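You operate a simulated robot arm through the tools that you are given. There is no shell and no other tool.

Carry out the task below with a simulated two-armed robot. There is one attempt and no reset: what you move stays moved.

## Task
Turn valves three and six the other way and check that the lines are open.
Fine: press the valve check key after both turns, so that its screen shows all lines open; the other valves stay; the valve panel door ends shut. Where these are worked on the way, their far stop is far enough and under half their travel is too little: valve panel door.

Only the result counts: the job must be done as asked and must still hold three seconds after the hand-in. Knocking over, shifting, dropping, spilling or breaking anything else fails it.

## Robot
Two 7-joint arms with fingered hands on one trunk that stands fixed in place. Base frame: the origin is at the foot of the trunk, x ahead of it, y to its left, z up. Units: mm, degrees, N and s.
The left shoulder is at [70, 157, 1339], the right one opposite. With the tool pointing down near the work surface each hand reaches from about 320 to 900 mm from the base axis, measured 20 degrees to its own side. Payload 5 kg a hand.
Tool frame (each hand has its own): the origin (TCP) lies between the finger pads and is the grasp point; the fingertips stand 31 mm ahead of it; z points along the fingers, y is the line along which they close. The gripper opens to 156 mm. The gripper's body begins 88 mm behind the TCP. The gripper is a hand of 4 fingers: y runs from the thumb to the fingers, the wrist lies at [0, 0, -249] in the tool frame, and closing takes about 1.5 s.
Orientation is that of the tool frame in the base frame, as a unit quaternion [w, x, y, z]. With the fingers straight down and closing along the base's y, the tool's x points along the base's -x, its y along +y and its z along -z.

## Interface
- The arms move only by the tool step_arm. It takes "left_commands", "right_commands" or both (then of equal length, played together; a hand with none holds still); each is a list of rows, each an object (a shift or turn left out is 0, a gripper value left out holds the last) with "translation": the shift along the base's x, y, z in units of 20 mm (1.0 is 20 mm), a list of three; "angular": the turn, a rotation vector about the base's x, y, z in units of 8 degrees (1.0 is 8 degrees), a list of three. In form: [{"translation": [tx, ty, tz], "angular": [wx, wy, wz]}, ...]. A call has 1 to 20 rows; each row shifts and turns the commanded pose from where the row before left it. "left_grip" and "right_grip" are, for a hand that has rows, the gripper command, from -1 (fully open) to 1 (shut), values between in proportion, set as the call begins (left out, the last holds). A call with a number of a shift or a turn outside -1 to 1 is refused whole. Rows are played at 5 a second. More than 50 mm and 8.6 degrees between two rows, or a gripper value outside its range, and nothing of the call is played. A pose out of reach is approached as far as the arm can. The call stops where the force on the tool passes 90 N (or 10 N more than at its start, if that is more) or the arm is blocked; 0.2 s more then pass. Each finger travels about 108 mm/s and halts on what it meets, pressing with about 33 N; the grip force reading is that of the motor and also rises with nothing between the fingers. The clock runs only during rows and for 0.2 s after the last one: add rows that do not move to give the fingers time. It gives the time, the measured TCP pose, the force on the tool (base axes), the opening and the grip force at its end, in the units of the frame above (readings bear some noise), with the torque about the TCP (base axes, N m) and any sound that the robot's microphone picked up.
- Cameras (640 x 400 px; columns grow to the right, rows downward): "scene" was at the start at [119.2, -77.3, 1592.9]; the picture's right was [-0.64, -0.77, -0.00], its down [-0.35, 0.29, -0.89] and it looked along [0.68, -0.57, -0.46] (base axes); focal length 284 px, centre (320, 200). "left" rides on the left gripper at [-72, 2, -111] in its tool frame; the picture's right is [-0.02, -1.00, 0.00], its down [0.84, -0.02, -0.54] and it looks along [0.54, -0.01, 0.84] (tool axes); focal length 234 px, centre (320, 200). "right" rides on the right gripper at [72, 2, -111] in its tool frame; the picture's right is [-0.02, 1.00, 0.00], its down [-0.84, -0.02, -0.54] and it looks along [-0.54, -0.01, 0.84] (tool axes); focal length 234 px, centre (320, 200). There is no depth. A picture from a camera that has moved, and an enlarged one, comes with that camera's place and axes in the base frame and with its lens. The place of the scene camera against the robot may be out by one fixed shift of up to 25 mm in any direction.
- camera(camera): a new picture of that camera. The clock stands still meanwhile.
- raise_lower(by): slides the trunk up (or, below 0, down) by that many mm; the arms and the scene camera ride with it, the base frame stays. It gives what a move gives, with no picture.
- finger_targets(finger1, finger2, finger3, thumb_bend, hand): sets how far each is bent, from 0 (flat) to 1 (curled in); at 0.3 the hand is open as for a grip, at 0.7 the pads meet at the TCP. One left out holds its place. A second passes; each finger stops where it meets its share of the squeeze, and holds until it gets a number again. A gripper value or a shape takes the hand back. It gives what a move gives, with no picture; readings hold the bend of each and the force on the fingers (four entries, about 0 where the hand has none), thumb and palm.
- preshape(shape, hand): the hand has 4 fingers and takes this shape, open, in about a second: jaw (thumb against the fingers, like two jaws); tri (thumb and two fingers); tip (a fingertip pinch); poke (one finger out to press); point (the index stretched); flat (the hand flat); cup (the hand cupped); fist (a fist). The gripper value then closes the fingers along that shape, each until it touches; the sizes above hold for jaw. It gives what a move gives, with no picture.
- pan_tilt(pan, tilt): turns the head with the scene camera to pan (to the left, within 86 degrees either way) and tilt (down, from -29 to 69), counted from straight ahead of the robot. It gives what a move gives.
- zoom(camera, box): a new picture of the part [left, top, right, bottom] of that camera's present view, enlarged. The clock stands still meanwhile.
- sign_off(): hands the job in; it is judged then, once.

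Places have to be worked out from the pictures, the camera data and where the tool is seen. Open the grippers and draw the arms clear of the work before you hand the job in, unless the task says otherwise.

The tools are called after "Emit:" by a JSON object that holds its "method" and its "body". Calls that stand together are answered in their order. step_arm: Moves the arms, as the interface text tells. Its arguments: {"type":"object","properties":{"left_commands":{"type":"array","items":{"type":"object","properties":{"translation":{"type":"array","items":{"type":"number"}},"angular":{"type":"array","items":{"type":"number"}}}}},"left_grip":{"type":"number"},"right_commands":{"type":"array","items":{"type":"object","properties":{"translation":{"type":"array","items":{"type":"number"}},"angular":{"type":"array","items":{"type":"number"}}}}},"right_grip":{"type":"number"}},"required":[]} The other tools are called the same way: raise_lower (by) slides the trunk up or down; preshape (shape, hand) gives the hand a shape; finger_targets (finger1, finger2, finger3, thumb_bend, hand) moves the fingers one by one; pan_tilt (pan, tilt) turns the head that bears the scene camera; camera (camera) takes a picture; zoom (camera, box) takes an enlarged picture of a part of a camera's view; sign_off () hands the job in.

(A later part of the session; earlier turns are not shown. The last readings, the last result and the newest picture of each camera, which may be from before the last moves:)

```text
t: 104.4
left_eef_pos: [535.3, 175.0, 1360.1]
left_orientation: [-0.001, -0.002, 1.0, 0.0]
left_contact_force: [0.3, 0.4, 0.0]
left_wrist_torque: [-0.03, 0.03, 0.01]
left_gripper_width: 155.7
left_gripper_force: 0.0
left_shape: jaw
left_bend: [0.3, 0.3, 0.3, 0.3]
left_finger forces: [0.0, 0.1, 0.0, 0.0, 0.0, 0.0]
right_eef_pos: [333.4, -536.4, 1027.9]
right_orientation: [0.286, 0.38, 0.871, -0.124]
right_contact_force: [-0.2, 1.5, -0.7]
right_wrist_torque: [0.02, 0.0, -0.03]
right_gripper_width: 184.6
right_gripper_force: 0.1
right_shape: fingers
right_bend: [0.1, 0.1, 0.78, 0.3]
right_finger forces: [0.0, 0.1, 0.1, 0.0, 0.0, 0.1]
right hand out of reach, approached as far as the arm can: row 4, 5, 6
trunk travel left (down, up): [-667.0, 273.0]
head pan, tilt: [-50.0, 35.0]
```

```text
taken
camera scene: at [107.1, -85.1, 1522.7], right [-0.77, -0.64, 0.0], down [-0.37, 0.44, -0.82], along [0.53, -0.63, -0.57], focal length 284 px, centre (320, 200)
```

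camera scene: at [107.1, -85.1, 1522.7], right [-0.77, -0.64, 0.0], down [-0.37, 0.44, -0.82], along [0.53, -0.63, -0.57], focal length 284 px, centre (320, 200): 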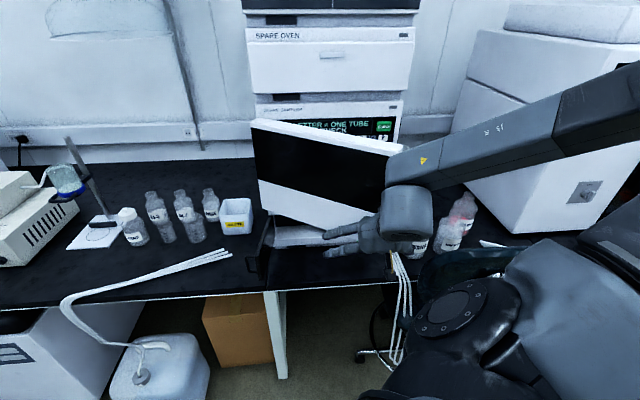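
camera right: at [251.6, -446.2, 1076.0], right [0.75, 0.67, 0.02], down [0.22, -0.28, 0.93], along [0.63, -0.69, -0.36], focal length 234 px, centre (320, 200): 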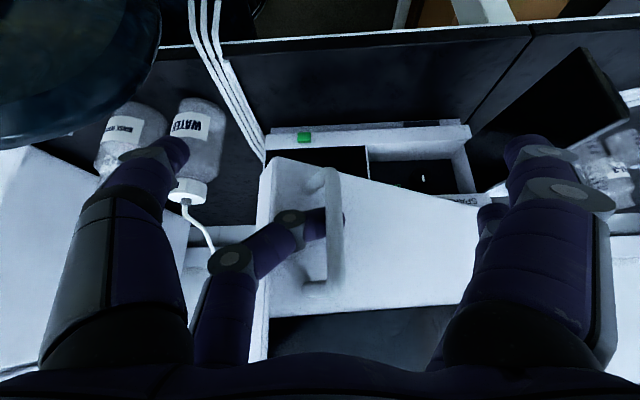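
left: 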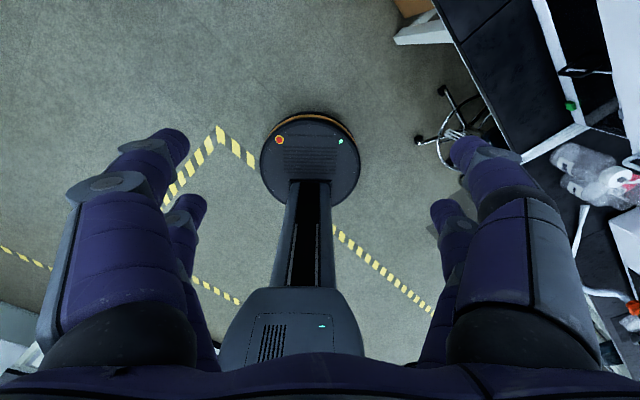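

The door is ~30° open, at the arm's pulling limit. I unhook finger3, then take the hand around the free edge (about (310, -595)) to push from the inside.

Emit:
{"method": "finger_targets", "body": {"hand": "right", "finger3": 0.4}}

Emit:
{"method": "step_arm", "body": {"right_commands": [{"translation": [-0.7, 0.5, 0.2]}, {"translation": [-0.7, 0.3, 0.2]}, {"translation": [-0.7, 0.2, 0.2]}, {"translation": [-0.7, 0, 0.2]}]}}

Emit:
{"method": "camera", "body": {"camera": "right"}}

```text
t: 105.4
left_eef_pos: [532.8, 173.1, 1361.4]
left_orientation: [0.0, -0.001, 1.0, 0.001]
left_contact_force: [0.8, 0.0, 0.0]
left_wrist_torque: [-0.02, -0.02, 0.0]
left_gripper_width: 155.8
left_gripper_force: 0.1
left_shape: jaw
left_bend: [0.3, 0.3, 0.3, 0.3]
left_finger forces: [0.0, 0.1, 0.1, 0.0, 0.0, 0.0]
right_eef_pos: [333.8, -538.4, 1028.4]
right_orientation: [0.285, 0.382, 0.871, -0.123]
right_contact_force: [1.1, 0.2, -0.3]
right_wrist_torque: [0.01, 0.0, 0.02]
right_gripper_width: 184.7
right_gripper_force: 0.0
right_shape: fingers
right_bend: [0.1, 0.1, 0.4, 0.3]
right_finger forces: [0.1, 0.0, 0.0, 0.0, 0.1, 0.0]
trunk travel left (down, up): [-667.0, 273.0]
head pan, tilt: [-50.0, 35.0]
```

```text
t: 106.4
left_eef_pos: [531.5, 174.1, 1360.5]
left_orientation: [0.0, -0.002, 1.0, 0.0]
left_contact_force: [-0.5, -0.1, -0.1]
left_wrist_torque: [0.01, 0.0, -0.04]
left_gripper_width: 155.8
left_gripper_force: 0.1
left_shape: jaw
left_bend: [0.3, 0.3, 0.3, 0.3]
left_finger forces: [0.0, 0.1, 0.0, 0.1, 0.1, 0.0]
right_eef_pos: [317.3, -552.8, 1035.9]
right_orientation: [0.286, 0.38, 0.871, -0.123]
right_contact_force: [0.0, -0.8, -0.4]
right_wrist_torque: [0.0, -0.02, -0.01]
right_gripper_width: 184.6
right_gripper_force: 0.1
right_shape: fingers
right_bend: [0.1, 0.1, 0.4, 0.3]
right_finger forces: [0.0, 0.0, 0.1, 0.0, 0.0, 0.1]
right hand out of reach, approached as far as the arm can: row 1, 2, 3, 4
trunk travel left (down, up): [-667.0, 273.0]
head pan, tilt: [-50.0, 35.0]
```

```text
taken
camera right: at [233.9, -460.5, 1083.8], right [0.74, 0.67, 0.02], down [0.22, -0.28, 0.93], along [0.63, -0.69, -0.35], focal length 234 px, centre (320, 200)
```

right: 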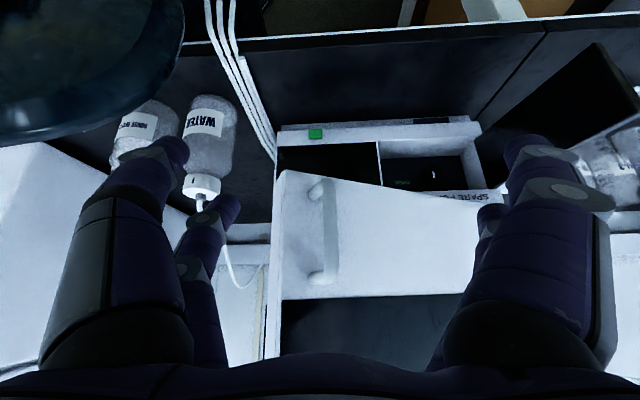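

The limit is hit again with this pitch; pitching the hand down further should free it. I rotate toward vertical while backing away.

Emit:
{"method": "step_arm", "body": {"right_commands": [{"translation": [-0.2, 0.2, 0.3], "angular": [0.665, 0.665, 0]}, {"translation": [-0.3, 0.3, 0.3], "angular": [0.665, 0.665, 0]}, {"translation": [-0.5, 0.3, 0.2], "angular": [0.665, 0.665, 0]}, {"translation": [-0.5, 0.3, 0.2], "angular": [0.665, 0.665, 0]}]}}

Emit:
{"method": "camera", "body": {"camera": "scene"}}

```text
t: 107.4
left_eef_pos: [533.8, 173.2, 1360.9]
left_orientation: [0.0, -0.002, 1.0, -0.001]
left_contact_force: [0.6, -0.5, -0.6]
left_wrist_torque: [0.05, -0.01, 0.01]
left_gripper_width: 156.0
left_gripper_force: 0.2
left_shape: jaw
left_bend: [0.3, 0.3, 0.3, 0.3]
left_finger forces: [0.0, 0.0, 0.1, 0.2, 0.0, 0.0]
right_eef_pos: [285.9, -530.7, 1055.3]
right_orientation: [0.046, 0.397, 0.916, -0.029]
right_contact_force: [-0.1, -0.4, 0.4]
right_wrist_torque: [0.03, 0.0, 0.02]
right_gripper_width: 184.7
right_gripper_force: 0.0
right_shape: fingers
right_bend: [0.1, 0.1, 0.4, 0.3]
right_finger forces: [0.1, 0.1, 0.1, 0.0, 0.0, 0.0]
trunk travel left (down, up): [-667.0, 273.0]
head pan, tilt: [-50.0, 35.0]
```

```text
taken
camera scene: at [106.0, -86.3, 1522.7], right [-0.77, -0.64, 0.0], down [-0.37, 0.44, -0.82], along [0.53, -0.63, -0.57], focal length 284 px, centre (320, 200)
```

scene: 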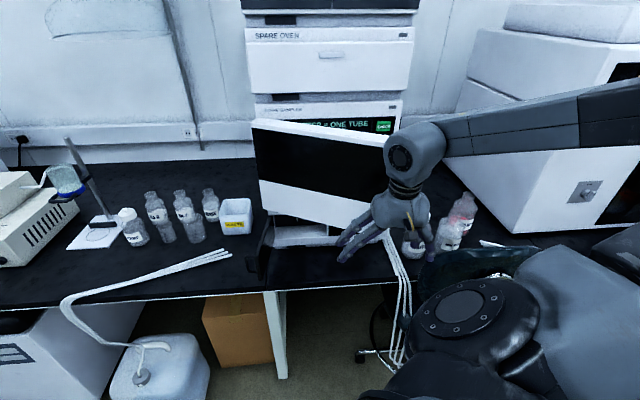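

The hand is free and nearly vertical. I make a fist and carry it around the free edge of the door to its inner side.

Emit:
{"method": "preshape", "body": {"hand": "right", "shape": "fist"}}

Emit:
{"method": "step_arm", "body": {"right_commands": [{"translation": [-0.9, -0.1, 0.1]}, {"translation": [-0.9, -0.1, 0.1]}, {"translation": [-0.9, -0.1, 0.1]}, {"translation": [-0.9, -0.1, 0.1]}, {"translation": [0, -0.95, 0]}, {"translation": [0, -0.95, 0]}, {"translation": [0, -0.95, 0]}, {"translation": [0, -0.95, 0]}, {"translation": [0, -0.95, 0]}, {"translation": [0, -0.95, 0]}, {"translation": [0, -0.95, 0]}]}}

Emit:
{"method": "camera", "body": {"camera": "scene"}}

Emit:
{"method": "camera", "body": {"camera": "right"}}

```text
t: 108.3
left_eef_pos: [532.4, 173.7, 1360.4]
left_orientation: [-0.001, -0.002, 1.0, -0.001]
left_contact_force: [-0.7, 0.5, 0.6]
left_wrist_torque: [0.0, -0.03, 0.0]
left_gripper_width: 156.0
left_gripper_force: 0.1
left_shape: jaw
left_bend: [0.3, 0.3, 0.3, 0.3]
left_finger forces: [0.0, 0.0, 0.0, 0.0, 0.1, 0.1]
right_eef_pos: [286.4, -529.4, 1056.0]
right_orientation: [0.047, 0.397, 0.916, -0.03]
right_contact_force: [0.0, 0.4, 0.0]
right_wrist_torque: [0.02, 0.02, 0.03]
right_gripper_width: 0.0
right_gripper_force: 0.1
right_shape: fist
right_bend: [1.0, 0.96, 1.0, 0.52]
right_finger forces: [0.0, 0.0, 0.0, 0.0, 0.0, 0.0]
trunk travel left (down, up): [-667.0, 273.0]
head pan, tilt: [-50.0, 35.0]
```

```text
t: 110.7
left_eef_pos: [533.7, 173.0, 1359.7]
left_orientation: [0.0, -0.001, 1.0, -0.001]
left_contact_force: [-0.4, 0.1, 0.0]
left_wrist_torque: [0.01, 0.01, 0.0]
left_gripper_width: 155.7
left_gripper_force: 0.0
left_shape: jaw
left_bend: [0.3, 0.3, 0.3, 0.3]
left_finger forces: [0.1, 0.0, 0.0, 0.0, 0.1, 0.0]
right_eef_pos: [227.2, -667.8, 1075.0]
right_orientation: [0.048, 0.397, 0.916, -0.028]
right_contact_force: [0.8, -0.6, -0.2]
right_wrist_torque: [0.02, 0.02, 0.0]
right_gripper_width: 0.0
right_gripper_force: 0.2
right_shape: fist
right_bend: [1.0, 0.97, 1.0, 0.52]
right_finger forces: [0.1, 0.0, 0.0, 0.0, 0.0, 0.0]
right hand out of reach, approached as far as the arm can: row 4
trunk travel left (down, up): [-667.0, 273.0]
head pan, tilt: [-50.0, 35.0]
```

```text
taken
camera scene: at [105.9, -86.3, 1522.7], right [-0.77, -0.64, 0.0], down [-0.37, 0.44, -0.82], along [0.53, -0.63, -0.57], focal length 284 px, centre (320, 200)
```

scene: 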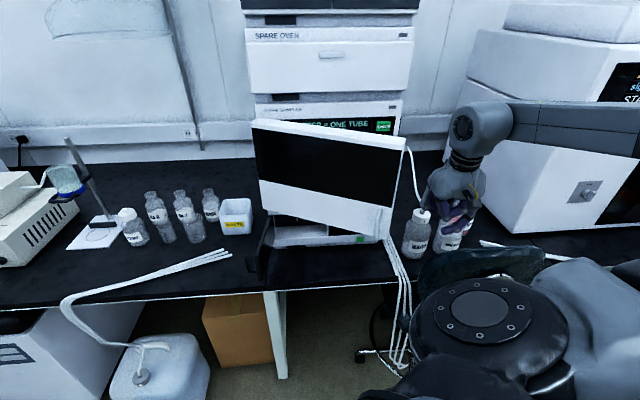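

```text
taken
camera right: at [172.3, -605.5, 1178.6], right [0.75, 0.67, -0.01], down [0.52, -0.57, 0.63], along [0.41, -0.48, -0.77], focal length 234 px, centre (320, 200)
```

right: 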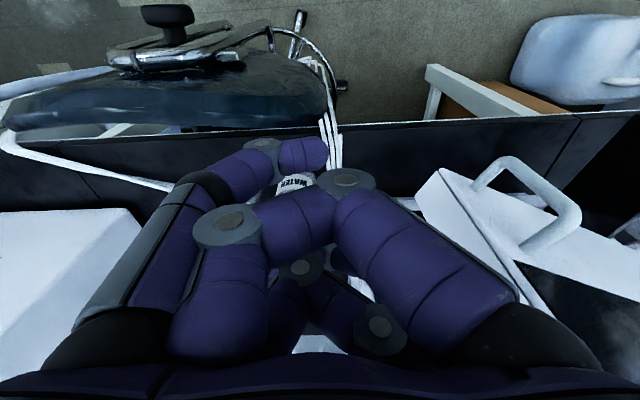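

The hand is to the right of the free edge. I move it in (+x) behind the door.

Emit:
{"method": "step_arm", "body": {"right_commands": [{"translation": [0.95, -0.1, 0]}, {"translation": [0.95, -0.1, 0]}, {"translation": [0.95, -0.1, 0]}, {"translation": [0.95, 0, 0]}, {"translation": [0.95, 0, 0]}, {"translation": [0.95, 0, 0]}, {"translation": [0.95, 0, 0]}]}}

Emit:
{"method": "camera", "body": {"camera": "scene"}}

Emit:
{"method": "camera", "body": {"camera": "right"}}

```text
t: 112.3
left_eef_pos: [534.4, 173.8, 1359.8]
left_orientation: [-0.001, -0.001, 1.0, 0.0]
left_contact_force: [0.7, 0.1, -0.4]
left_wrist_torque: [0.03, -0.01, -0.02]
left_gripper_width: 155.7
left_gripper_force: 0.0
left_shape: jaw
left_bend: [0.3, 0.3, 0.3, 0.3]
left_finger forces: [0.1, 0.0, 0.1, 0.0, 0.1, 0.1]
right_eef_pos: [360.4, -672.6, 1075.0]
right_orientation: [0.047, 0.397, 0.916, -0.029]
right_contact_force: [0.9, 0.6, 0.5]
right_wrist_torque: [0.02, 0.03, 0.0]
right_gripper_width: 0.0
right_gripper_force: 0.0
right_shape: fist
right_bend: [1.0, 0.97, 1.0, 0.52]
right_finger forces: [0.0, 0.0, 0.1, 0.0, 0.1, 0.0]
trunk travel left (down, up): [-667.0, 273.0]
head pan, tilt: [-50.0, 35.0]
```

```text
taken
camera scene: at [106.9, -85.9, 1522.6], right [-0.77, -0.64, 0.0], down [-0.37, 0.44, -0.82], along [0.53, -0.63, -0.57], focal length 284 px, centre (320, 200)
```

scene: 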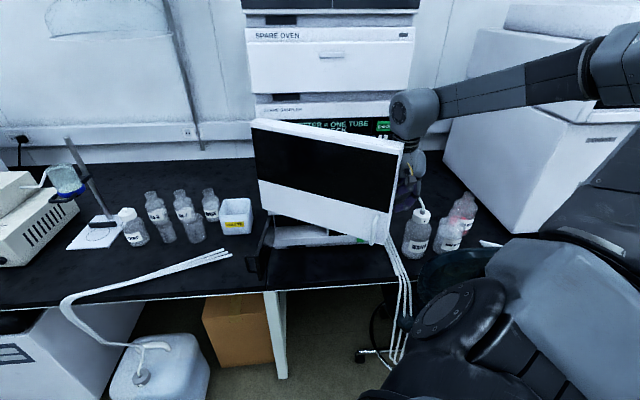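

```text
taken
camera right: at [305.4, -610.1, 1178.4], right [0.75, 0.66, -0.01], down [0.52, -0.57, 0.63], along [0.41, -0.48, -0.77], focal length 234 px, centre (320, 200)
```

right: 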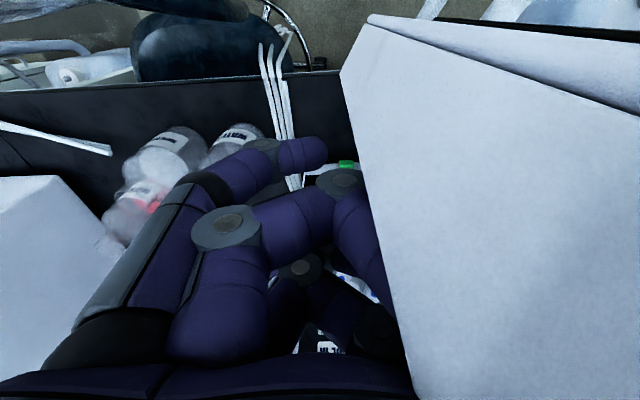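

The hand is behind the door (head view shows the door in front of it). I push in +y to swing the door open, watching forces.

Emit:
{"method": "step_arm", "body": {"right_commands": [{"translation": [0.1, 0.7, 0]}, {"translation": [0.1, 0.7, 0]}, {"translation": [0.1, 0.7, 0]}, {"translation": [0.1, 0.7, 0]}]}}

Emit:
{"method": "camera", "body": {"camera": "scene"}}

Emit:
{"method": "camera", "body": {"camera": "right"}}

```text
t: 113.3
left_eef_pos: [534.4, 175.6, 1359.7]
left_orientation: [0.001, -0.002, 1.0, 0.0]
left_contact_force: [-0.6, -0.1, -0.4]
left_wrist_torque: [0.01, 0.02, -0.04]
left_gripper_width: 155.7
left_gripper_force: 0.0
left_shape: jaw
left_bend: [0.3, 0.3, 0.3, 0.3]
left_finger forces: [0.0, 0.0, 0.1, 0.0, 0.0, 0.0]
right_eef_pos: [368.7, -616.0, 1076.0]
right_orientation: [0.047, 0.397, 0.916, -0.029]
right_contact_force: [0.1, 0.7, -0.3]
right_wrist_torque: [-0.01, 0.04, 0.0]
right_gripper_width: 0.0
right_gripper_force: 0.0
right_shape: fist
right_bend: [1.0, 0.97, 1.0, 0.52]
right_finger forces: [0.0, 0.1, 0.1, 0.0, 0.0, 0.0]
trunk travel left (down, up): [-667.0, 273.0]
head pan, tilt: [-50.0, 35.0]
```

```text
taken
camera scene: at [106.0, -84.8, 1522.8], right [-0.77, -0.64, 0.0], down [-0.37, 0.44, -0.82], along [0.53, -0.63, -0.57], focal length 284 px, centre (320, 200)
```

scene: 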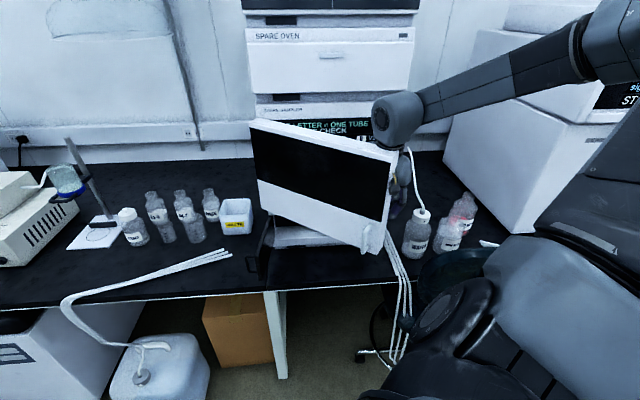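

```text
taken
camera right: at [314.8, -553.0, 1179.9], right [0.75, 0.67, -0.01], down [0.52, -0.57, 0.63], along [0.41, -0.48, -0.77], focal length 234 px, centre (320, 200)
```

right: 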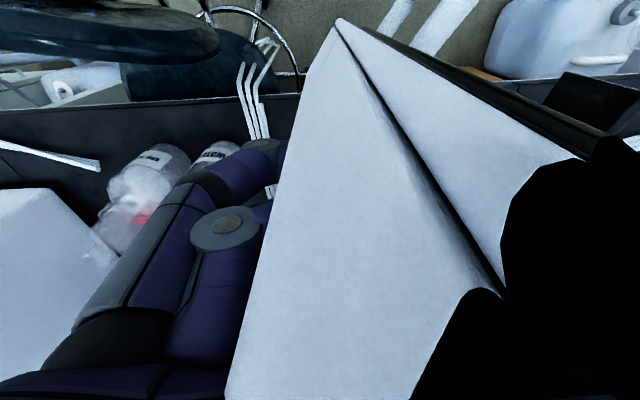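

The door swings with the push at negligible force. I continue sweeping the hand along the arc.

Emit:
{"method": "step_arm", "body": {"right_commands": [{"translation": [0.2, 0.85, 0]}, {"translation": [0.2, 0.85, 0]}, {"translation": [0.2, 0.85, 0]}, {"translation": [0.25, 0.85, 0]}, {"translation": [0.25, 0.85, 0]}, {"translation": [0.25, 0.85, 0]}]}}

Emit:
{"method": "camera", "body": {"camera": "scene"}}

```text
t: 114.7
left_eef_pos: [535.8, 177.0, 1358.4]
left_orientation: [-0.002, -0.003, 1.0, 0.0]
left_contact_force: [1.3, 0.5, -0.2]
left_wrist_torque: [-0.03, 0.07, 0.0]
left_gripper_width: 156.0
left_gripper_force: 0.1
left_shape: jaw
left_bend: [0.3, 0.3, 0.3, 0.3]
left_finger forces: [0.1, 0.1, 0.1, 0.0, 0.1, 0.0]
right_eef_pos: [399.4, -515.7, 1074.4]
right_orientation: [0.05, 0.397, 0.916, -0.028]
right_contact_force: [0.1, 0.5, -0.4]
right_wrist_torque: [-0.02, 0.02, 0.01]
right_gripper_width: 0.0
right_gripper_force: 0.1
right_shape: fist
right_bend: [1.0, 0.97, 1.0, 0.52]
right_finger forces: [0.0, 0.1, 0.1, 0.0, 0.0, 0.1]
trunk travel left (down, up): [-667.0, 273.0]
head pan, tilt: [-50.0, 35.0]
```

```text
taken
camera scene: at [110.0, -84.8, 1522.5], right [-0.76, -0.65, 0.0], down [-0.37, 0.44, -0.82], along [0.53, -0.63, -0.57], focal length 284 px, centre (320, 200)
```

scene: 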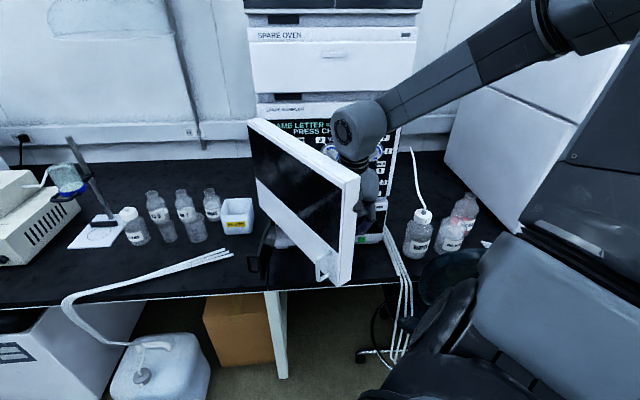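

The door is about 55° open and the panel with letters and valves appears. I keep pushing.

Emit:
{"method": "step_arm", "body": {"right_commands": [{"translation": [0.35, 0.85, 0]}, {"translation": [0.35, 0.85, 0]}, {"translation": [0.4, 0.85, 0]}, {"translation": [0.4, 0.85, 0]}, {"translation": [0.5, 0.8, 0]}, {"translation": [0.5, 0.8, 0]}, {"translation": [0.6, 0.7, 0]}]}}

Emit:
{"method": "camera", "body": {"camera": "scene"}}

```text
t: 116.3
left_eef_pos: [532.9, 173.8, 1361.3]
left_orientation: [0.0, -0.002, 1.0, -0.001]
left_contact_force: [-0.5, -0.4, 0.7]
left_wrist_torque: [-0.02, 0.01, -0.02]
left_gripper_width: 155.7
left_gripper_force: 0.1
left_shape: jaw
left_bend: [0.3, 0.3, 0.3, 0.3]
left_finger forces: [0.0, 0.0, 0.0, 0.1, 0.0, 0.0]
right_eef_pos: [458.0, -401.3, 1073.7]
right_orientation: [0.047, 0.396, 0.916, -0.029]
right_contact_force: [0.6, 0.0, 0.4]
right_wrist_torque: [-0.04, 0.04, 0.0]
right_gripper_width: 0.0
right_gripper_force: 0.0
right_shape: fist
right_bend: [1.0, 0.97, 1.0, 0.52]
right_finger forces: [0.1, 0.0, 0.0, 0.0, 0.1, 0.0]
trunk travel left (down, up): [-667.0, 273.0]
head pan, tilt: [-50.0, 35.0]
```

```text
taken
camera scene: at [106.1, -85.2, 1522.8], right [-0.77, -0.64, 0.0], down [-0.37, 0.44, -0.82], along [0.53, -0.63, -0.57], focal length 284 px, centre (320, 200)
```

scene: 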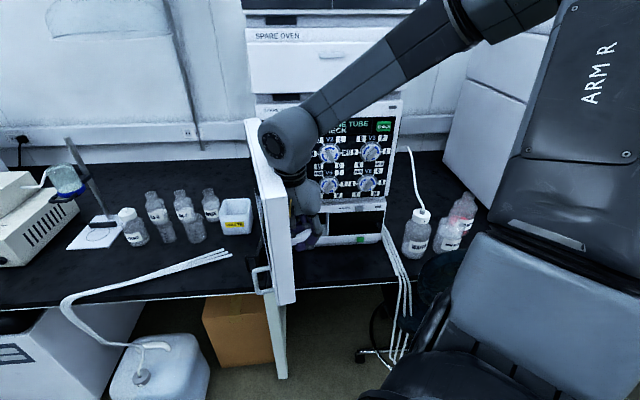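

The panel is a 2×3 array of valves (V2, V3 / V5, V6 visible), with the CHECK key at top right. I push the door a bit further open, then pull the hand out to study the panel.

Emit:
{"method": "step_arm", "body": {"right_commands": [{"translation": [0.6, 0.7, 0]}, {"translation": [0.7, 0.7, 0]}, {"translation": [0.7, 0.7, 0]}]}}

Emit:
{"method": "step_arm", "body": {"right_commands": [{"translation": [-0.8, -0.5, 0.3]}, {"translation": [-0.9, -0.5, 0.3]}, {"translation": [-0.9, -0.3, 0.3]}, {"translation": [-0.9, -0.3, 0.3]}, {"translation": [-0.9, -0.3, 0.3]}, {"translation": [-0.9, -0.3, 0.3]}, {"translation": [-0.5, -0.6, 0.3]}, {"translation": [-0.5, -0.8, 0.3]}, {"translation": [0, -0.8, 0.3]}, {"translation": [0, -0.8, 0.3]}]}}

Emit:
{"method": "camera", "body": {"camera": "scene"}}

```text
t: 117.1
left_eef_pos: [531.8, 174.7, 1360.9]
left_orientation: [0.0, -0.002, 1.0, 0.0]
left_contact_force: [0.9, 0.5, 1.0]
left_wrist_torque: [0.02, 0.04, -0.02]
left_gripper_width: 155.8
left_gripper_force: 0.1
left_shape: jaw
left_bend: [0.3, 0.3, 0.3, 0.3]
left_finger forces: [0.0, 0.0, 0.0, 0.0, 0.0, 0.1]
right_eef_pos: [496.3, -359.9, 1075.9]
right_orientation: [0.048, 0.397, 0.916, -0.029]
right_contact_force: [0.1, 0.8, 0.0]
right_wrist_torque: [0.0, 0.0, -0.03]
right_gripper_width: 0.1
right_gripper_force: 0.0
right_shape: fist
right_bend: [1.0, 0.97, 1.0, 0.52]
right_finger forces: [0.1, 0.0, 0.1, 0.1, 0.1, 0.1]
trunk travel left (down, up): [-667.0, 273.0]
head pan, tilt: [-50.0, 35.0]
```

```text
t: 119.3
left_eef_pos: [532.1, 173.5, 1362.1]
left_orientation: [0.0, -0.001, 1.0, -0.001]
left_contact_force: [-0.2, -0.8, 0.4]
left_wrist_torque: [0.01, 0.01, -0.01]
left_gripper_width: 155.9
left_gripper_force: 0.0
left_shape: jaw
left_bend: [0.3, 0.3, 0.3, 0.3]
left_finger forces: [0.0, 0.0, 0.0, 0.0, 0.0, 0.0]
right_eef_pos: [370.4, -467.6, 1135.1]
right_orientation: [0.046, 0.397, 0.916, -0.028]
right_contact_force: [0.3, -0.2, 0.0]
right_wrist_torque: [0.02, 0.01, 0.03]
right_gripper_width: 0.0
right_gripper_force: 0.1
right_shape: fist
right_bend: [1.0, 0.97, 1.0, 0.52]
right_finger forces: [0.1, 0.0, 0.1, 0.0, 0.1, 0.1]
trunk travel left (down, up): [-667.0, 273.0]
head pan, tilt: [-50.0, 35.0]
```

```text
taken
camera scene: at [105.5, -86.1, 1522.8], right [-0.77, -0.64, 0.0], down [-0.37, 0.44, -0.82], along [0.53, -0.63, -0.57], focal length 284 px, centre (320, 200)
```

scene: 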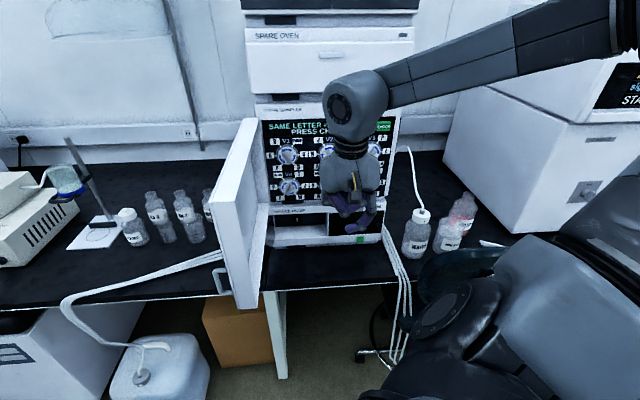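

The door is now wide open. I move the right hand further right to clear the head's view of the panel.

Emit:
{"method": "step_arm", "body": {"right_commands": [{"translation": [-0.6, -0.8, 0]}, {"translation": [-0.6, -0.8, 0]}, {"translation": [-0.6, -0.8, 0]}, {"translation": [-0.6, -0.8, 0]}, {"translation": [-0.4, -0.8, 0]}, {"translation": [-0.2, -0.8, 0]}, {"translation": [0, -0.8, 0]}, {"translation": [0, -0.8, 0]}, {"translation": [0, -0.8, 0]}]}}

Emit:
{"method": "camera", "body": {"camera": "scene"}}

Emit:
{"method": "zoom", "body": {"camera": "scene", "box": [250, 95, 410, 215]}}

```text
t: 121.3
left_eef_pos: [532.2, 174.3, 1359.9]
left_orientation: [0.0, -0.002, 1.0, 0.0]
left_contact_force: [-0.2, 0.1, -0.4]
left_wrist_torque: [0.02, -0.01, 0.05]
left_gripper_width: 155.9
left_gripper_force: 0.0
left_shape: jaw
left_bend: [0.3, 0.3, 0.3, 0.3]
left_finger forces: [0.0, 0.0, 0.0, 0.0, 0.1, 0.0]
right_eef_pos: [309.2, -609.5, 1132.7]
right_orientation: [0.048, 0.397, 0.916, -0.028]
right_contact_force: [-0.1, -0.6, 0.2]
right_wrist_torque: [0.01, 0.0, 0.0]
right_gripper_width: 0.0
right_gripper_force: 0.1
right_shape: fist
right_bend: [1.0, 0.97, 1.0, 0.52]
right_finger forces: [0.0, 0.0, 0.0, 0.0, 0.1, 0.0]
trunk travel left (down, up): [-667.0, 273.0]
head pan, tilt: [-50.0, 35.0]
```

```text
taken
camera scene: at [105.8, -86.2, 1522.7], right [-0.77, -0.64, 0.0], down [-0.37, 0.44, -0.82], along [0.53, -0.63, -0.57], focal length 284 px, centre (320, 200)
```

scene: 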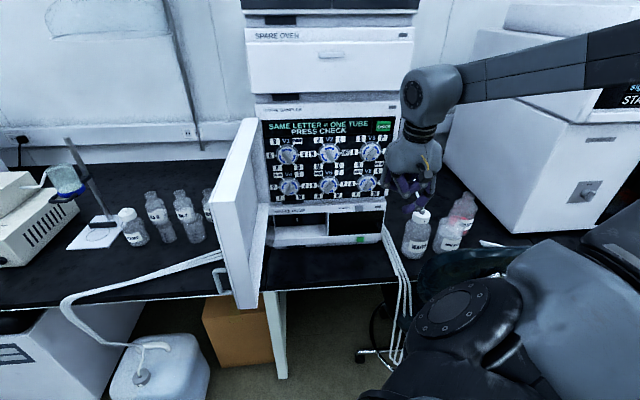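

```text
3.33 times, centred on (330, 155) of scene
camera zoom: at [105.8, -86.2, 1522.7], right [-0.77, -0.64, 0.0], down [-0.37, 0.44, -0.82], along [0.53, -0.63, -0.57], focal length 948 px, centre (287, 350)
```

zoom: 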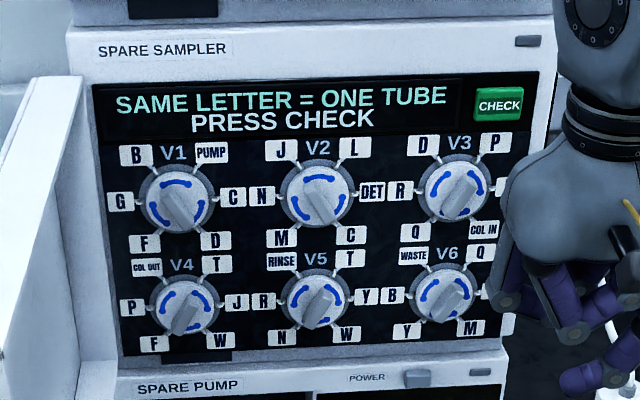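

Clear view: six two-position six-port valves, V1–V6, with a ridge knob each, and CHECK at top right. I zoom in on V3 and V6 against the others.

Emit:
{"method": "zoom", "body": {"camera": "scene", "box": [340, 125, 400, 165]}}

Emit:
{"method": "zoom", "body": {"camera": "scene", "box": [340, 165, 400, 205]}}

Emit:
{"method": "zoom", "body": {"camera": "scene", "box": [260, 125, 360, 205]}}

```text
10.00 times, centred on (370, 145) of scene
camera zoom: at [105.8, -86.2, 1522.7], right [-0.77, -0.64, 0.0], down [-0.37, 0.44, -0.82], along [0.53, -0.63, -0.57], focal length 2843 px, centre (-180, 750)
```

zoom: 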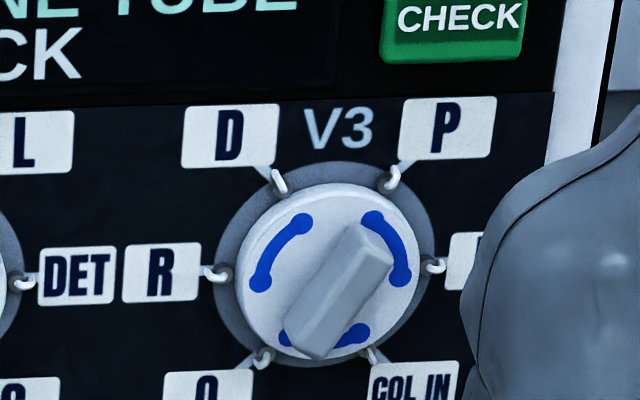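

```text
10.00 times, centred on (370, 185) of scene
camera zoom: at [105.8, -86.2, 1522.7], right [-0.77, -0.64, 0.0], down [-0.37, 0.44, -0.82], along [0.53, -0.63, -0.57], focal length 2843 px, centre (-180, 350)
```

zoom: 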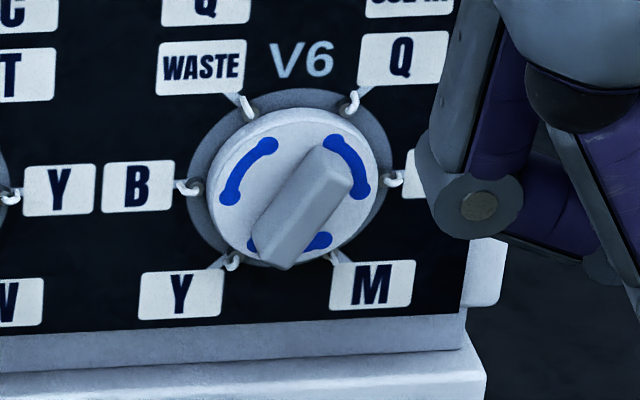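

```text
5.00 times, centred on (310, 165) of scene
camera zoom: at [105.8, -86.2, 1522.7], right [-0.77, -0.64, 0.0], down [-0.37, 0.44, -0.82], along [0.53, -0.63, -0.57], focal length 1422 px, centre (370, 375)
```

zoom: 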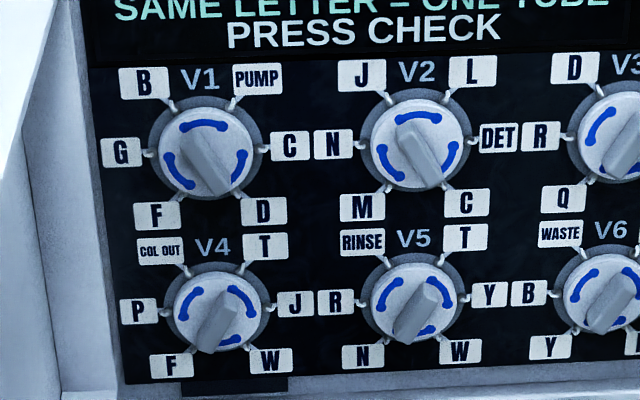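

Both V3 and V6 have their ridges leaning right ("/", ~30° from vertical); the other position is "\" (as V1, V2), so each needs ~60° counter-clockwise. I pitch the right hand up and go look at V3/V6 closely.

Emit:
{"method": "step_arm", "body": {"right_commands": [{"translation": [0.3, 0, 0], "angular": [-0.62, -0.62, 0]}, {"translation": [0.3, 0, 0], "angular": [-0.62, -0.62, 0]}, {"translation": [0.3, 0, 0], "angular": [-0.62, -0.62, 0]}, {"translation": [0.3, 0, 0], "angular": [-0.62, -0.62, 0]}]}}

Emit:
{"method": "finger_targets", "body": {"hand": "right", "finger1": 0.3, "finger2": 0.3, "finger3": 0.3, "thumb_bend": 0.3}}

Emit:
{"method": "camera", "body": {"camera": "right"}}

Emit:
{"method": "camera", "body": {"camera": "scene"}}

```text
t: 122.3
left_eef_pos: [531.5, 174.1, 1361.1]
left_orientation: [0.002, 0.0, 1.0, 0.0]
left_contact_force: [0.3, -0.6, 0.0]
left_wrist_torque: [0.0, -0.02, 0.01]
left_gripper_width: 156.1
left_gripper_force: 0.0
left_shape: jaw
left_bend: [0.3, 0.3, 0.3, 0.3]
left_finger forces: [0.1, 0.1, 0.0, 0.0, 0.0, 0.1]
right_eef_pos: [335.7, -607.8, 1134.5]
right_orientation: [0.273, 0.382, 0.875, -0.116]
right_contact_force: [0.5, 0.9, -0.3]
right_wrist_torque: [0.02, -0.02, -0.01]
right_gripper_width: 0.0
right_gripper_force: 0.0
right_shape: fist
right_bend: [1.0, 0.97, 1.0, 0.52]
right_finger forces: [0.1, 0.0, 0.0, 0.0, 0.0, 0.0]
trunk travel left (down, up): [-667.0, 273.0]
head pan, tilt: [-50.0, 35.0]
```

```text
t: 123.3
left_eef_pos: [533.7, 173.6, 1359.9]
left_orientation: [0.0, -0.002, 1.0, 0.0]
left_contact_force: [0.0, -1.1, 0.1]
left_wrist_torque: [-0.01, -0.01, -0.03]
left_gripper_width: 155.8
left_gripper_force: 0.1
left_shape: jaw
left_bend: [0.3, 0.3, 0.3, 0.3]
left_finger forces: [0.0, 0.1, 0.1, 0.0, 0.1, 0.1]
right_eef_pos: [335.3, -607.7, 1135.3]
right_orientation: [0.272, 0.382, 0.876, -0.117]
right_contact_force: [-0.6, 0.3, 0.1]
right_wrist_torque: [0.01, 0.02, 0.02]
right_gripper_width: 159.9
right_gripper_force: 0.1
right_shape: fingers
right_bend: [0.3, 0.3, 0.3, 0.3]
right_finger forces: [0.0, 0.0, 0.1, 0.0, 0.0, 0.0]
trunk travel left (down, up): [-667.0, 273.0]
head pan, tilt: [-50.0, 35.0]
```

```text
taken
camera right: at [253.8, -516.7, 1186.3], right [0.75, 0.67, 0.02], down [0.25, -0.3, 0.92], along [0.62, -0.68, -0.39], focal length 234 px, centre (320, 200)
```

right: 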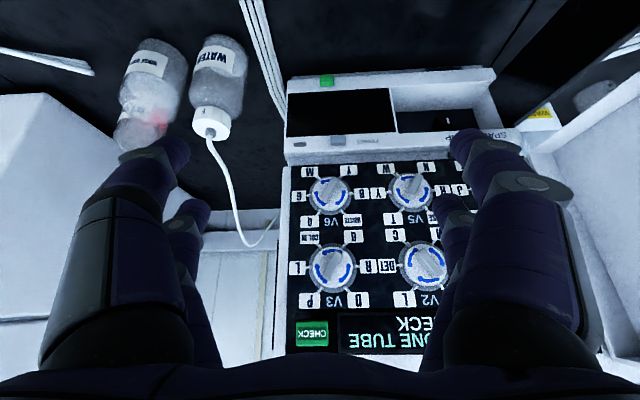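

```text
taken
camera scene: at [105.3, -85.7, 1522.8], right [-0.77, -0.64, 0.0], down [-0.37, 0.44, -0.82], along [0.53, -0.63, -0.57], focal length 284 px, centre (320, 200)
```

scene: 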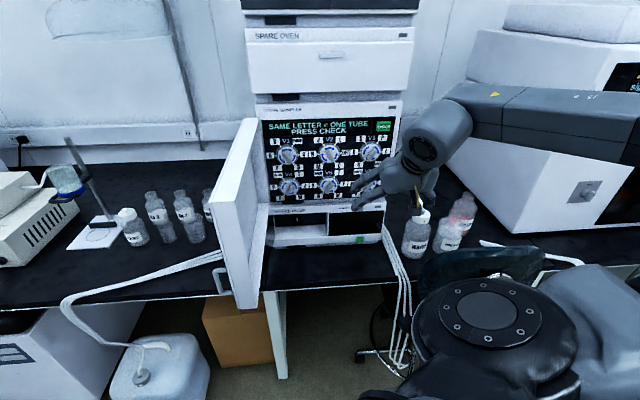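

I get a sharp zoom of the right column for measurement.

Emit:
{"method": "zoom", "body": {"camera": "right", "box": [270, 150, 430, 350]}}

```text
2.00 times, centred on (350, 250) of right
camera zoom: at [253.8, -516.7, 1186.3], right [0.75, 0.67, 0.02], down [0.25, -0.3, 0.92], along [0.62, -0.68, -0.39], focal length 468 px, centre (260, 100)
```

zoom: 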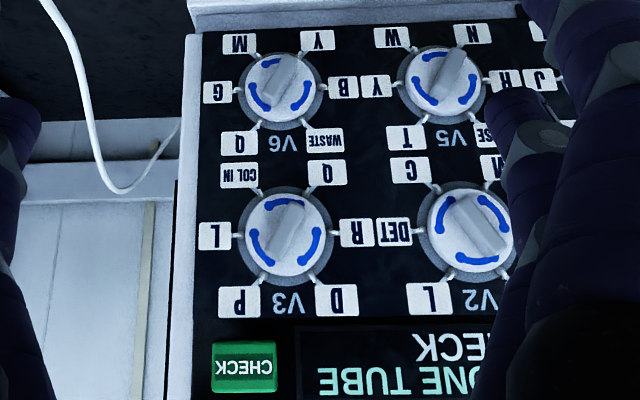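

I take a second viewpoint 100 mm lower for triangulation.

Emit:
{"method": "step_arm", "body": {"right_commands": [{"translation": [0, 0, -1]}, {"translation": [0, 0, -1]}, {"translation": [0, 0, -1]}, {"translation": [0, 0, -1]}, {"translation": [0, 0, -1]}]}}

Emit:
{"method": "zoom", "body": {"camera": "right", "box": [270, 170, 430, 370]}}

```text
t: 124.5
left_eef_pos: [534.8, 173.1, 1359.8]
left_orientation: [0.0, -0.001, 1.0, 0.0]
left_contact_force: [-0.8, 0.5, 0.5]
left_wrist_torque: [0.02, 0.0, -0.02]
left_gripper_width: 156.0
left_gripper_force: 0.2
left_shape: jaw
left_bend: [0.3, 0.3, 0.3, 0.3]
left_finger forces: [0.0, 0.1, 0.0, 0.1, 0.0, 0.1]
right_eef_pos: [333.4, -606.6, 1037.3]
right_orientation: [0.271, 0.383, 0.875, -0.116]
right_contact_force: [-0.8, -0.1, -0.2]
right_wrist_torque: [-0.02, 0.01, -0.03]
right_gripper_width: 159.7
right_gripper_force: 0.0
right_shape: fingers
right_bend: [0.3, 0.3, 0.3, 0.3]
right_finger forces: [0.0, 0.0, 0.1, 0.0, 0.0, 0.1]
trunk travel left (down, up): [-667.0, 273.0]
head pan, tilt: [-50.0, 35.0]
```

```text
2.00 times, centred on (350, 270) of right
camera zoom: at [252.4, -516.6, 1088.0], right [0.75, 0.67, 0.02], down [0.24, -0.3, 0.92], along [0.62, -0.68, -0.39], focal length 468 px, centre (260, 60)
```

zoom: 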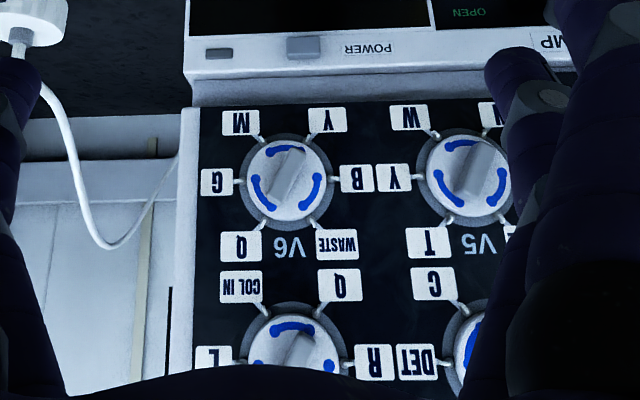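

V6's disc centre comes out at s≈-185, c≈876, z≈1039, V3's at s≈-184, z≈1147. I'll push V3's ridge with finger3 alone: curl the others and move to a standoff in front of V3.

Emit:
{"method": "finger_targets", "body": {"hand": "right", "finger1": 0.9, "finger2": 0.9, "finger3": 0.5, "thumb_bend": 0.9}}

Emit:
{"method": "step_arm", "body": {"right_commands": [{"translation": [0.7, -0.4, 0.9]}, {"translation": [0.7, -0.4, 0.9]}, {"translation": [0.7, -0.4, 0.9]}, {"translation": [0.7, -0.4, 0.9]}, {"translation": [0.7, -0.4, 0.9]}, {"translation": [0.7, -0.4, 0.9]}, {"translation": [0.7, -0.4, 0.9]}]}}

Emit:
{"method": "camera", "body": {"camera": "right"}}

```text
t: 125.5
left_eef_pos: [533.9, 174.0, 1361.1]
left_orientation: [0.0, -0.002, 1.0, 0.0]
left_contact_force: [0.4, 0.3, 0.0]
left_wrist_torque: [0.02, 0.01, 0.0]
left_gripper_width: 155.8
left_gripper_force: 0.2
left_shape: jaw
left_bend: [0.3, 0.3, 0.3, 0.3]
left_finger forces: [0.1, 0.0, 0.0, 0.1, 0.0, 0.0]
right_eef_pos: [335.2, -606.9, 1036.1]
right_orientation: [0.271, 0.382, 0.876, -0.117]
right_contact_force: [0.2, -0.1, -0.2]
right_wrist_torque: [0.0, -0.05, 0.02]
right_gripper_width: 0.3
right_gripper_force: 0.0
right_shape: fingers
right_bend: [0.82, 0.9, 0.5, 0.85]
right_finger forces: [0.0, 0.0, 0.1, 0.0, 0.0, 0.0]
trunk travel left (down, up): [-667.0, 273.0]
head pan, tilt: [-50.0, 35.0]
```

```text
t: 127.1
left_eef_pos: [533.4, 174.6, 1360.9]
left_orientation: [0.0, -0.002, 1.0, 0.001]
left_contact_force: [1.2, -0.1, 0.3]
left_wrist_torque: [-0.01, 0.04, -0.03]
left_gripper_width: 156.0
left_gripper_force: 0.0
left_shape: jaw
left_bend: [0.3, 0.3, 0.3, 0.3]
left_finger forces: [0.1, 0.1, 0.0, 0.1, 0.0, 0.1]
right_eef_pos: [431.5, -664.3, 1160.4]
right_orientation: [0.271, 0.382, 0.876, -0.117]
right_contact_force: [-0.3, -0.1, 0.4]
right_wrist_torque: [0.02, -0.01, -0.03]
right_gripper_width: 0.1
right_gripper_force: 0.1
right_shape: fingers
right_bend: [0.83, 0.9, 0.5, 0.86]
right_finger forces: [0.1, 0.1, 0.0, 0.0, 0.1, 0.1]
trunk travel left (down, up): [-667.0, 273.0]
head pan, tilt: [-50.0, 35.0]
```

```text
taken
camera right: at [350.1, -573.7, 1213.3], right [0.75, 0.67, 0.02], down [0.25, -0.3, 0.92], along [0.62, -0.68, -0.39], focal length 234 px, centre (320, 200)
```

right: 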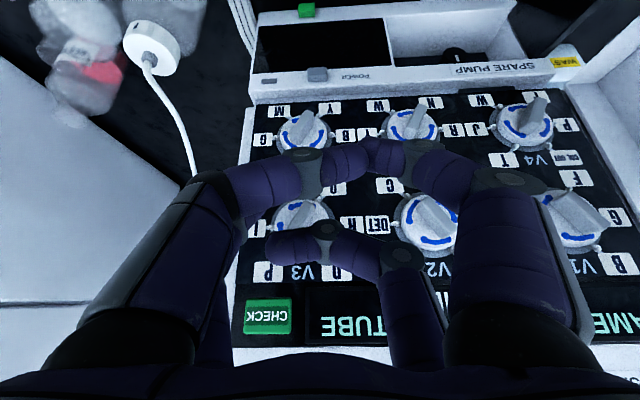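

Finger2 curled across in front of V3, so I re-shape: finger3 0.5 as the pusher, finger2 0.6 just to its left, lower pair closed.

Emit:
{"method": "finger_targets", "body": {"hand": "right", "finger1": 0.7, "finger2": 0.58, "finger3": 0.5, "thumb_bend": 0.7}}

Emit:
{"method": "camera", "body": {"camera": "right"}}

Emit:
{"method": "zoom", "body": {"camera": "right", "box": [210, 140, 450, 340]}}

```text
t: 128.1
left_eef_pos: [532.9, 174.0, 1361.7]
left_orientation: [0.0, -0.002, 1.0, 0.0]
left_contact_force: [-0.7, -0.6, 1.5]
left_wrist_torque: [0.01, -0.02, -0.03]
left_gripper_width: 156.1
left_gripper_force: 0.0
left_shape: jaw
left_bend: [0.3, 0.3, 0.3, 0.3]
left_finger forces: [0.0, 0.0, 0.1, 0.0, 0.0, 0.1]
right_eef_pos: [431.1, -664.2, 1161.2]
right_orientation: [0.271, 0.382, 0.876, -0.117]
right_contact_force: [-0.2, 0.6, 0.2]
right_wrist_torque: [-0.01, -0.03, -0.02]
right_gripper_width: 4.5
right_gripper_force: 0.1
right_shape: fingers
right_bend: [0.7, 0.57, 0.5, 0.7]
right_finger forces: [0.0, 0.0, 0.0, 0.0, 0.0, 0.0]
trunk travel left (down, up): [-667.0, 273.0]
head pan, tilt: [-50.0, 35.0]
```

```text
taken
camera right: at [349.5, -573.5, 1213.5], right [0.75, 0.67, 0.02], down [0.25, -0.3, 0.92], along [0.62, -0.68, -0.39], focal length 234 px, centre (320, 200)
```

right: 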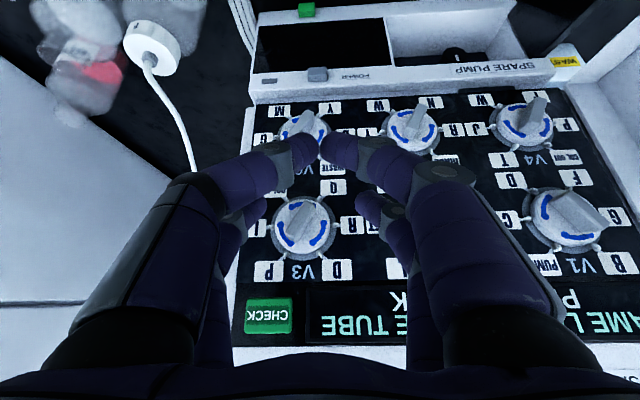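

```text
2.00 times, centred on (330, 240) of right
camera zoom: at [349.5, -573.5, 1213.5], right [0.75, 0.67, 0.02], down [0.25, -0.3, 0.92], along [0.62, -0.68, -0.39], focal length 468 px, centre (300, 120)
```

zoom: 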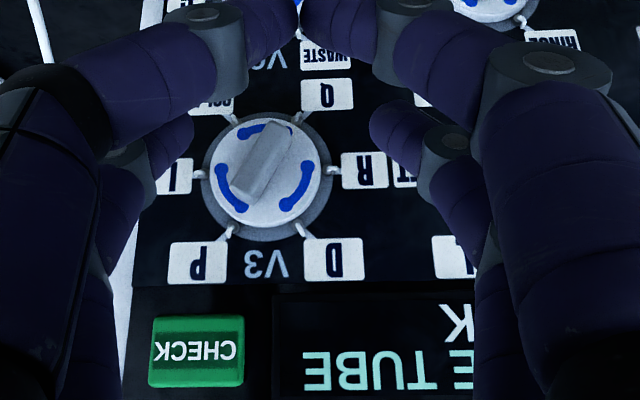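

The geometry model matches the picture (finger3 tip at s≈-208, z≈1148, just right of V3's ridge). I set finger2 to 0.5 so it passes between the valves, and advance most of the way.

Emit:
{"method": "finger_targets", "body": {"hand": "right", "finger2": 0.5}}

Emit:
{"method": "step_arm", "body": {"right_commands": [{"translation": [0.55, -0.55, 0]}, {"translation": [0.55, -0.55, 0]}, {"translation": [0.55, -0.55, 0]}]}}

Emit:
{"method": "zoom", "body": {"camera": "right", "box": [210, 140, 450, 340]}}

```text
t: 129.1
left_eef_pos: [533.3, 172.8, 1359.9]
left_orientation: [0.0, -0.002, 1.0, 0.0]
left_contact_force: [0.1, 0.6, 0.1]
left_wrist_torque: [-0.04, -0.01, -0.04]
left_gripper_width: 155.8
left_gripper_force: 0.1
left_shape: jaw
left_bend: [0.3, 0.3, 0.3, 0.3]
left_finger forces: [0.0, 0.0, 0.1, 0.0, 0.0, 0.1]
right_eef_pos: [431.6, -663.9, 1160.7]
right_orientation: [0.272, 0.382, 0.876, -0.116]
right_contact_force: [-0.7, -0.9, 0.4]
right_wrist_torque: [0.0, -0.01, -0.01]
right_gripper_width: 4.2
right_gripper_force: 0.0
right_shape: fingers
right_bend: [0.7, 0.5, 0.5, 0.7]
right_finger forces: [0.0, 0.1, 0.0, 0.0, 0.0, 0.1]
trunk travel left (down, up): [-667.0, 273.0]
head pan, tilt: [-50.0, 35.0]
```

```text
t: 129.9
left_eef_pos: [532.7, 173.5, 1360.4]
left_orientation: [0.0, -0.002, 1.0, 0.0]
left_contact_force: [-0.8, -0.4, 0.1]
left_wrist_torque: [0.03, 0.02, -0.04]
left_gripper_width: 156.1
left_gripper_force: 0.1
left_shape: jaw
left_bend: [0.3, 0.3, 0.3, 0.3]
left_finger forces: [0.1, 0.0, 0.0, 0.0, 0.0, 0.0]
right_eef_pos: [466.9, -696.1, 1161.5]
right_orientation: [0.271, 0.381, 0.876, -0.116]
right_contact_force: [0.7, -0.7, 0.4]
right_wrist_torque: [0.01, 0.04, 0.02]
right_gripper_width: 4.0
right_gripper_force: 0.0
right_shape: fingers
right_bend: [0.7, 0.5, 0.5, 0.7]
right_finger forces: [0.1, 0.0, 0.1, 0.0, 0.0, 0.0]
trunk travel left (down, up): [-667.0, 273.0]
head pan, tilt: [-50.0, 35.0]
```

```text
2.00 times, centred on (330, 240) of right
camera zoom: at [385.4, -606.9, 1213.9], right [0.75, 0.67, 0.02], down [0.25, -0.3, 0.92], along [0.62, -0.68, -0.39], focal length 468 px, centre (300, 120)
```

zoom: 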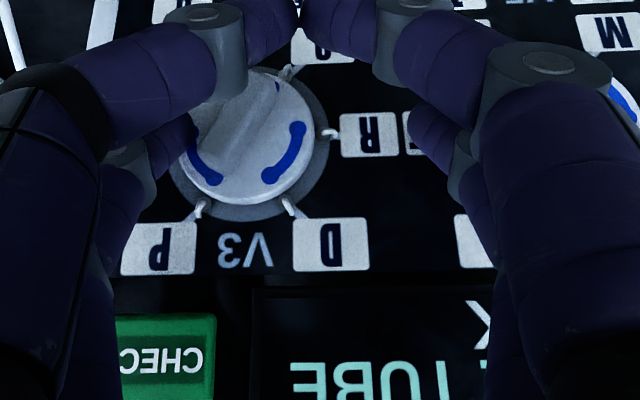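

Finger3's tip is ~8 mm from final depth beside the ridge's upper end. I advance that much and sweep along an arc (left and up) to turn V3 counter-clockwise.

Emit:
{"method": "step_arm", "body": {"right_commands": [{"translation": [0.28, -0.28, 0]}, {"translation": [0.15, 0.15, 0.125]}, {"translation": [0.1, 0.1, 0.27]}, {"translation": [0.1, 0.1, 0.27]}, {"translation": [0.16, 0.16, 0.14]}, {"translation": [0.16, 0.16, 0.14]}, {"translation": [0.21, 0.21, 0.08]}]}}

Emit:
{"method": "zoom", "body": {"camera": "right", "box": [210, 140, 450, 340]}}

Emit:
{"method": "zoom", "body": {"camera": "scene", "box": [330, 120, 410, 210]}}

```text
t: 131.5
left_eef_pos: [530.9, 174.9, 1360.7]
left_orientation: [0.001, -0.001, 1.0, -0.001]
left_contact_force: [-0.5, 0.3, -0.2]
left_wrist_torque: [-0.01, 0.01, 0.0]
left_gripper_width: 155.6
left_gripper_force: 0.1
left_shape: jaw
left_bend: [0.3, 0.3, 0.3, 0.3]
left_finger forces: [0.0, 0.1, 0.0, 0.0, 0.0, 0.0]
right_eef_pos: [487.5, -685.2, 1185.4]
right_orientation: [0.273, 0.382, 0.875, -0.117]
right_contact_force: [-8.5, 3.7, 4.8]
right_wrist_torque: [-0.31, 0.3, -0.66]
right_gripper_width: 4.5
right_gripper_force: 5.8
right_shape: fingers
right_bend: [0.7, 0.5, 0.45, 0.7]
right_finger forces: [0.0, 0.6, 12.0, 0.0, 0.0, 0.0]
trunk travel left (down, up): [-667.0, 273.0]
head pan, tilt: [-50.0, 35.0]
```

```text
2.00 times, centred on (330, 240) of right
camera zoom: at [406.1, -594.4, 1237.1], right [0.75, 0.67, 0.02], down [0.24, -0.29, 0.92], along [0.62, -0.69, -0.38], focal length 468 px, centre (300, 120)
```

zoom: 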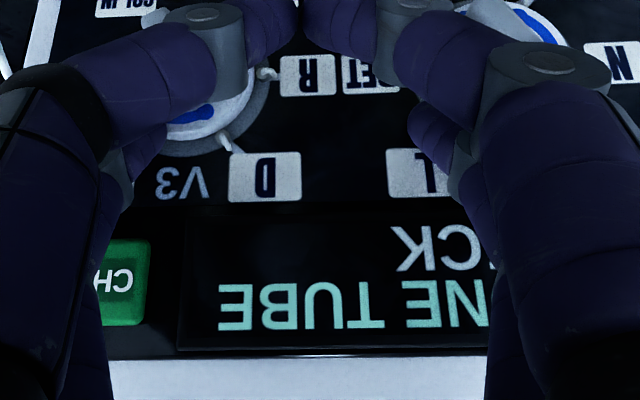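

```text
4.44 times, centred on (370, 165) of scene
camera zoom: at [103.4, -83.7, 1523.2], right [-0.77, -0.64, 0.0], down [-0.37, 0.44, -0.82], along [0.53, -0.63, -0.57], focal length 1264 px, centre (98, 356)
```

zoom: 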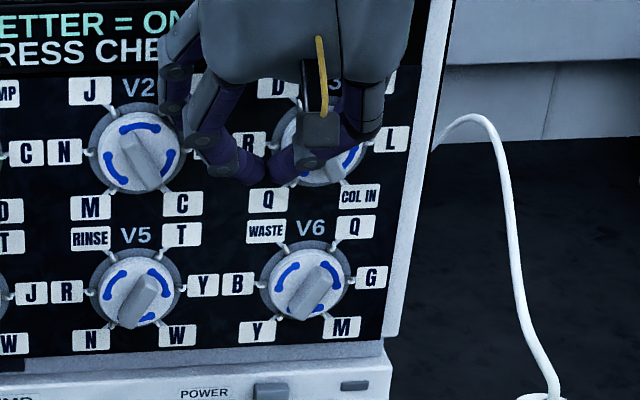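

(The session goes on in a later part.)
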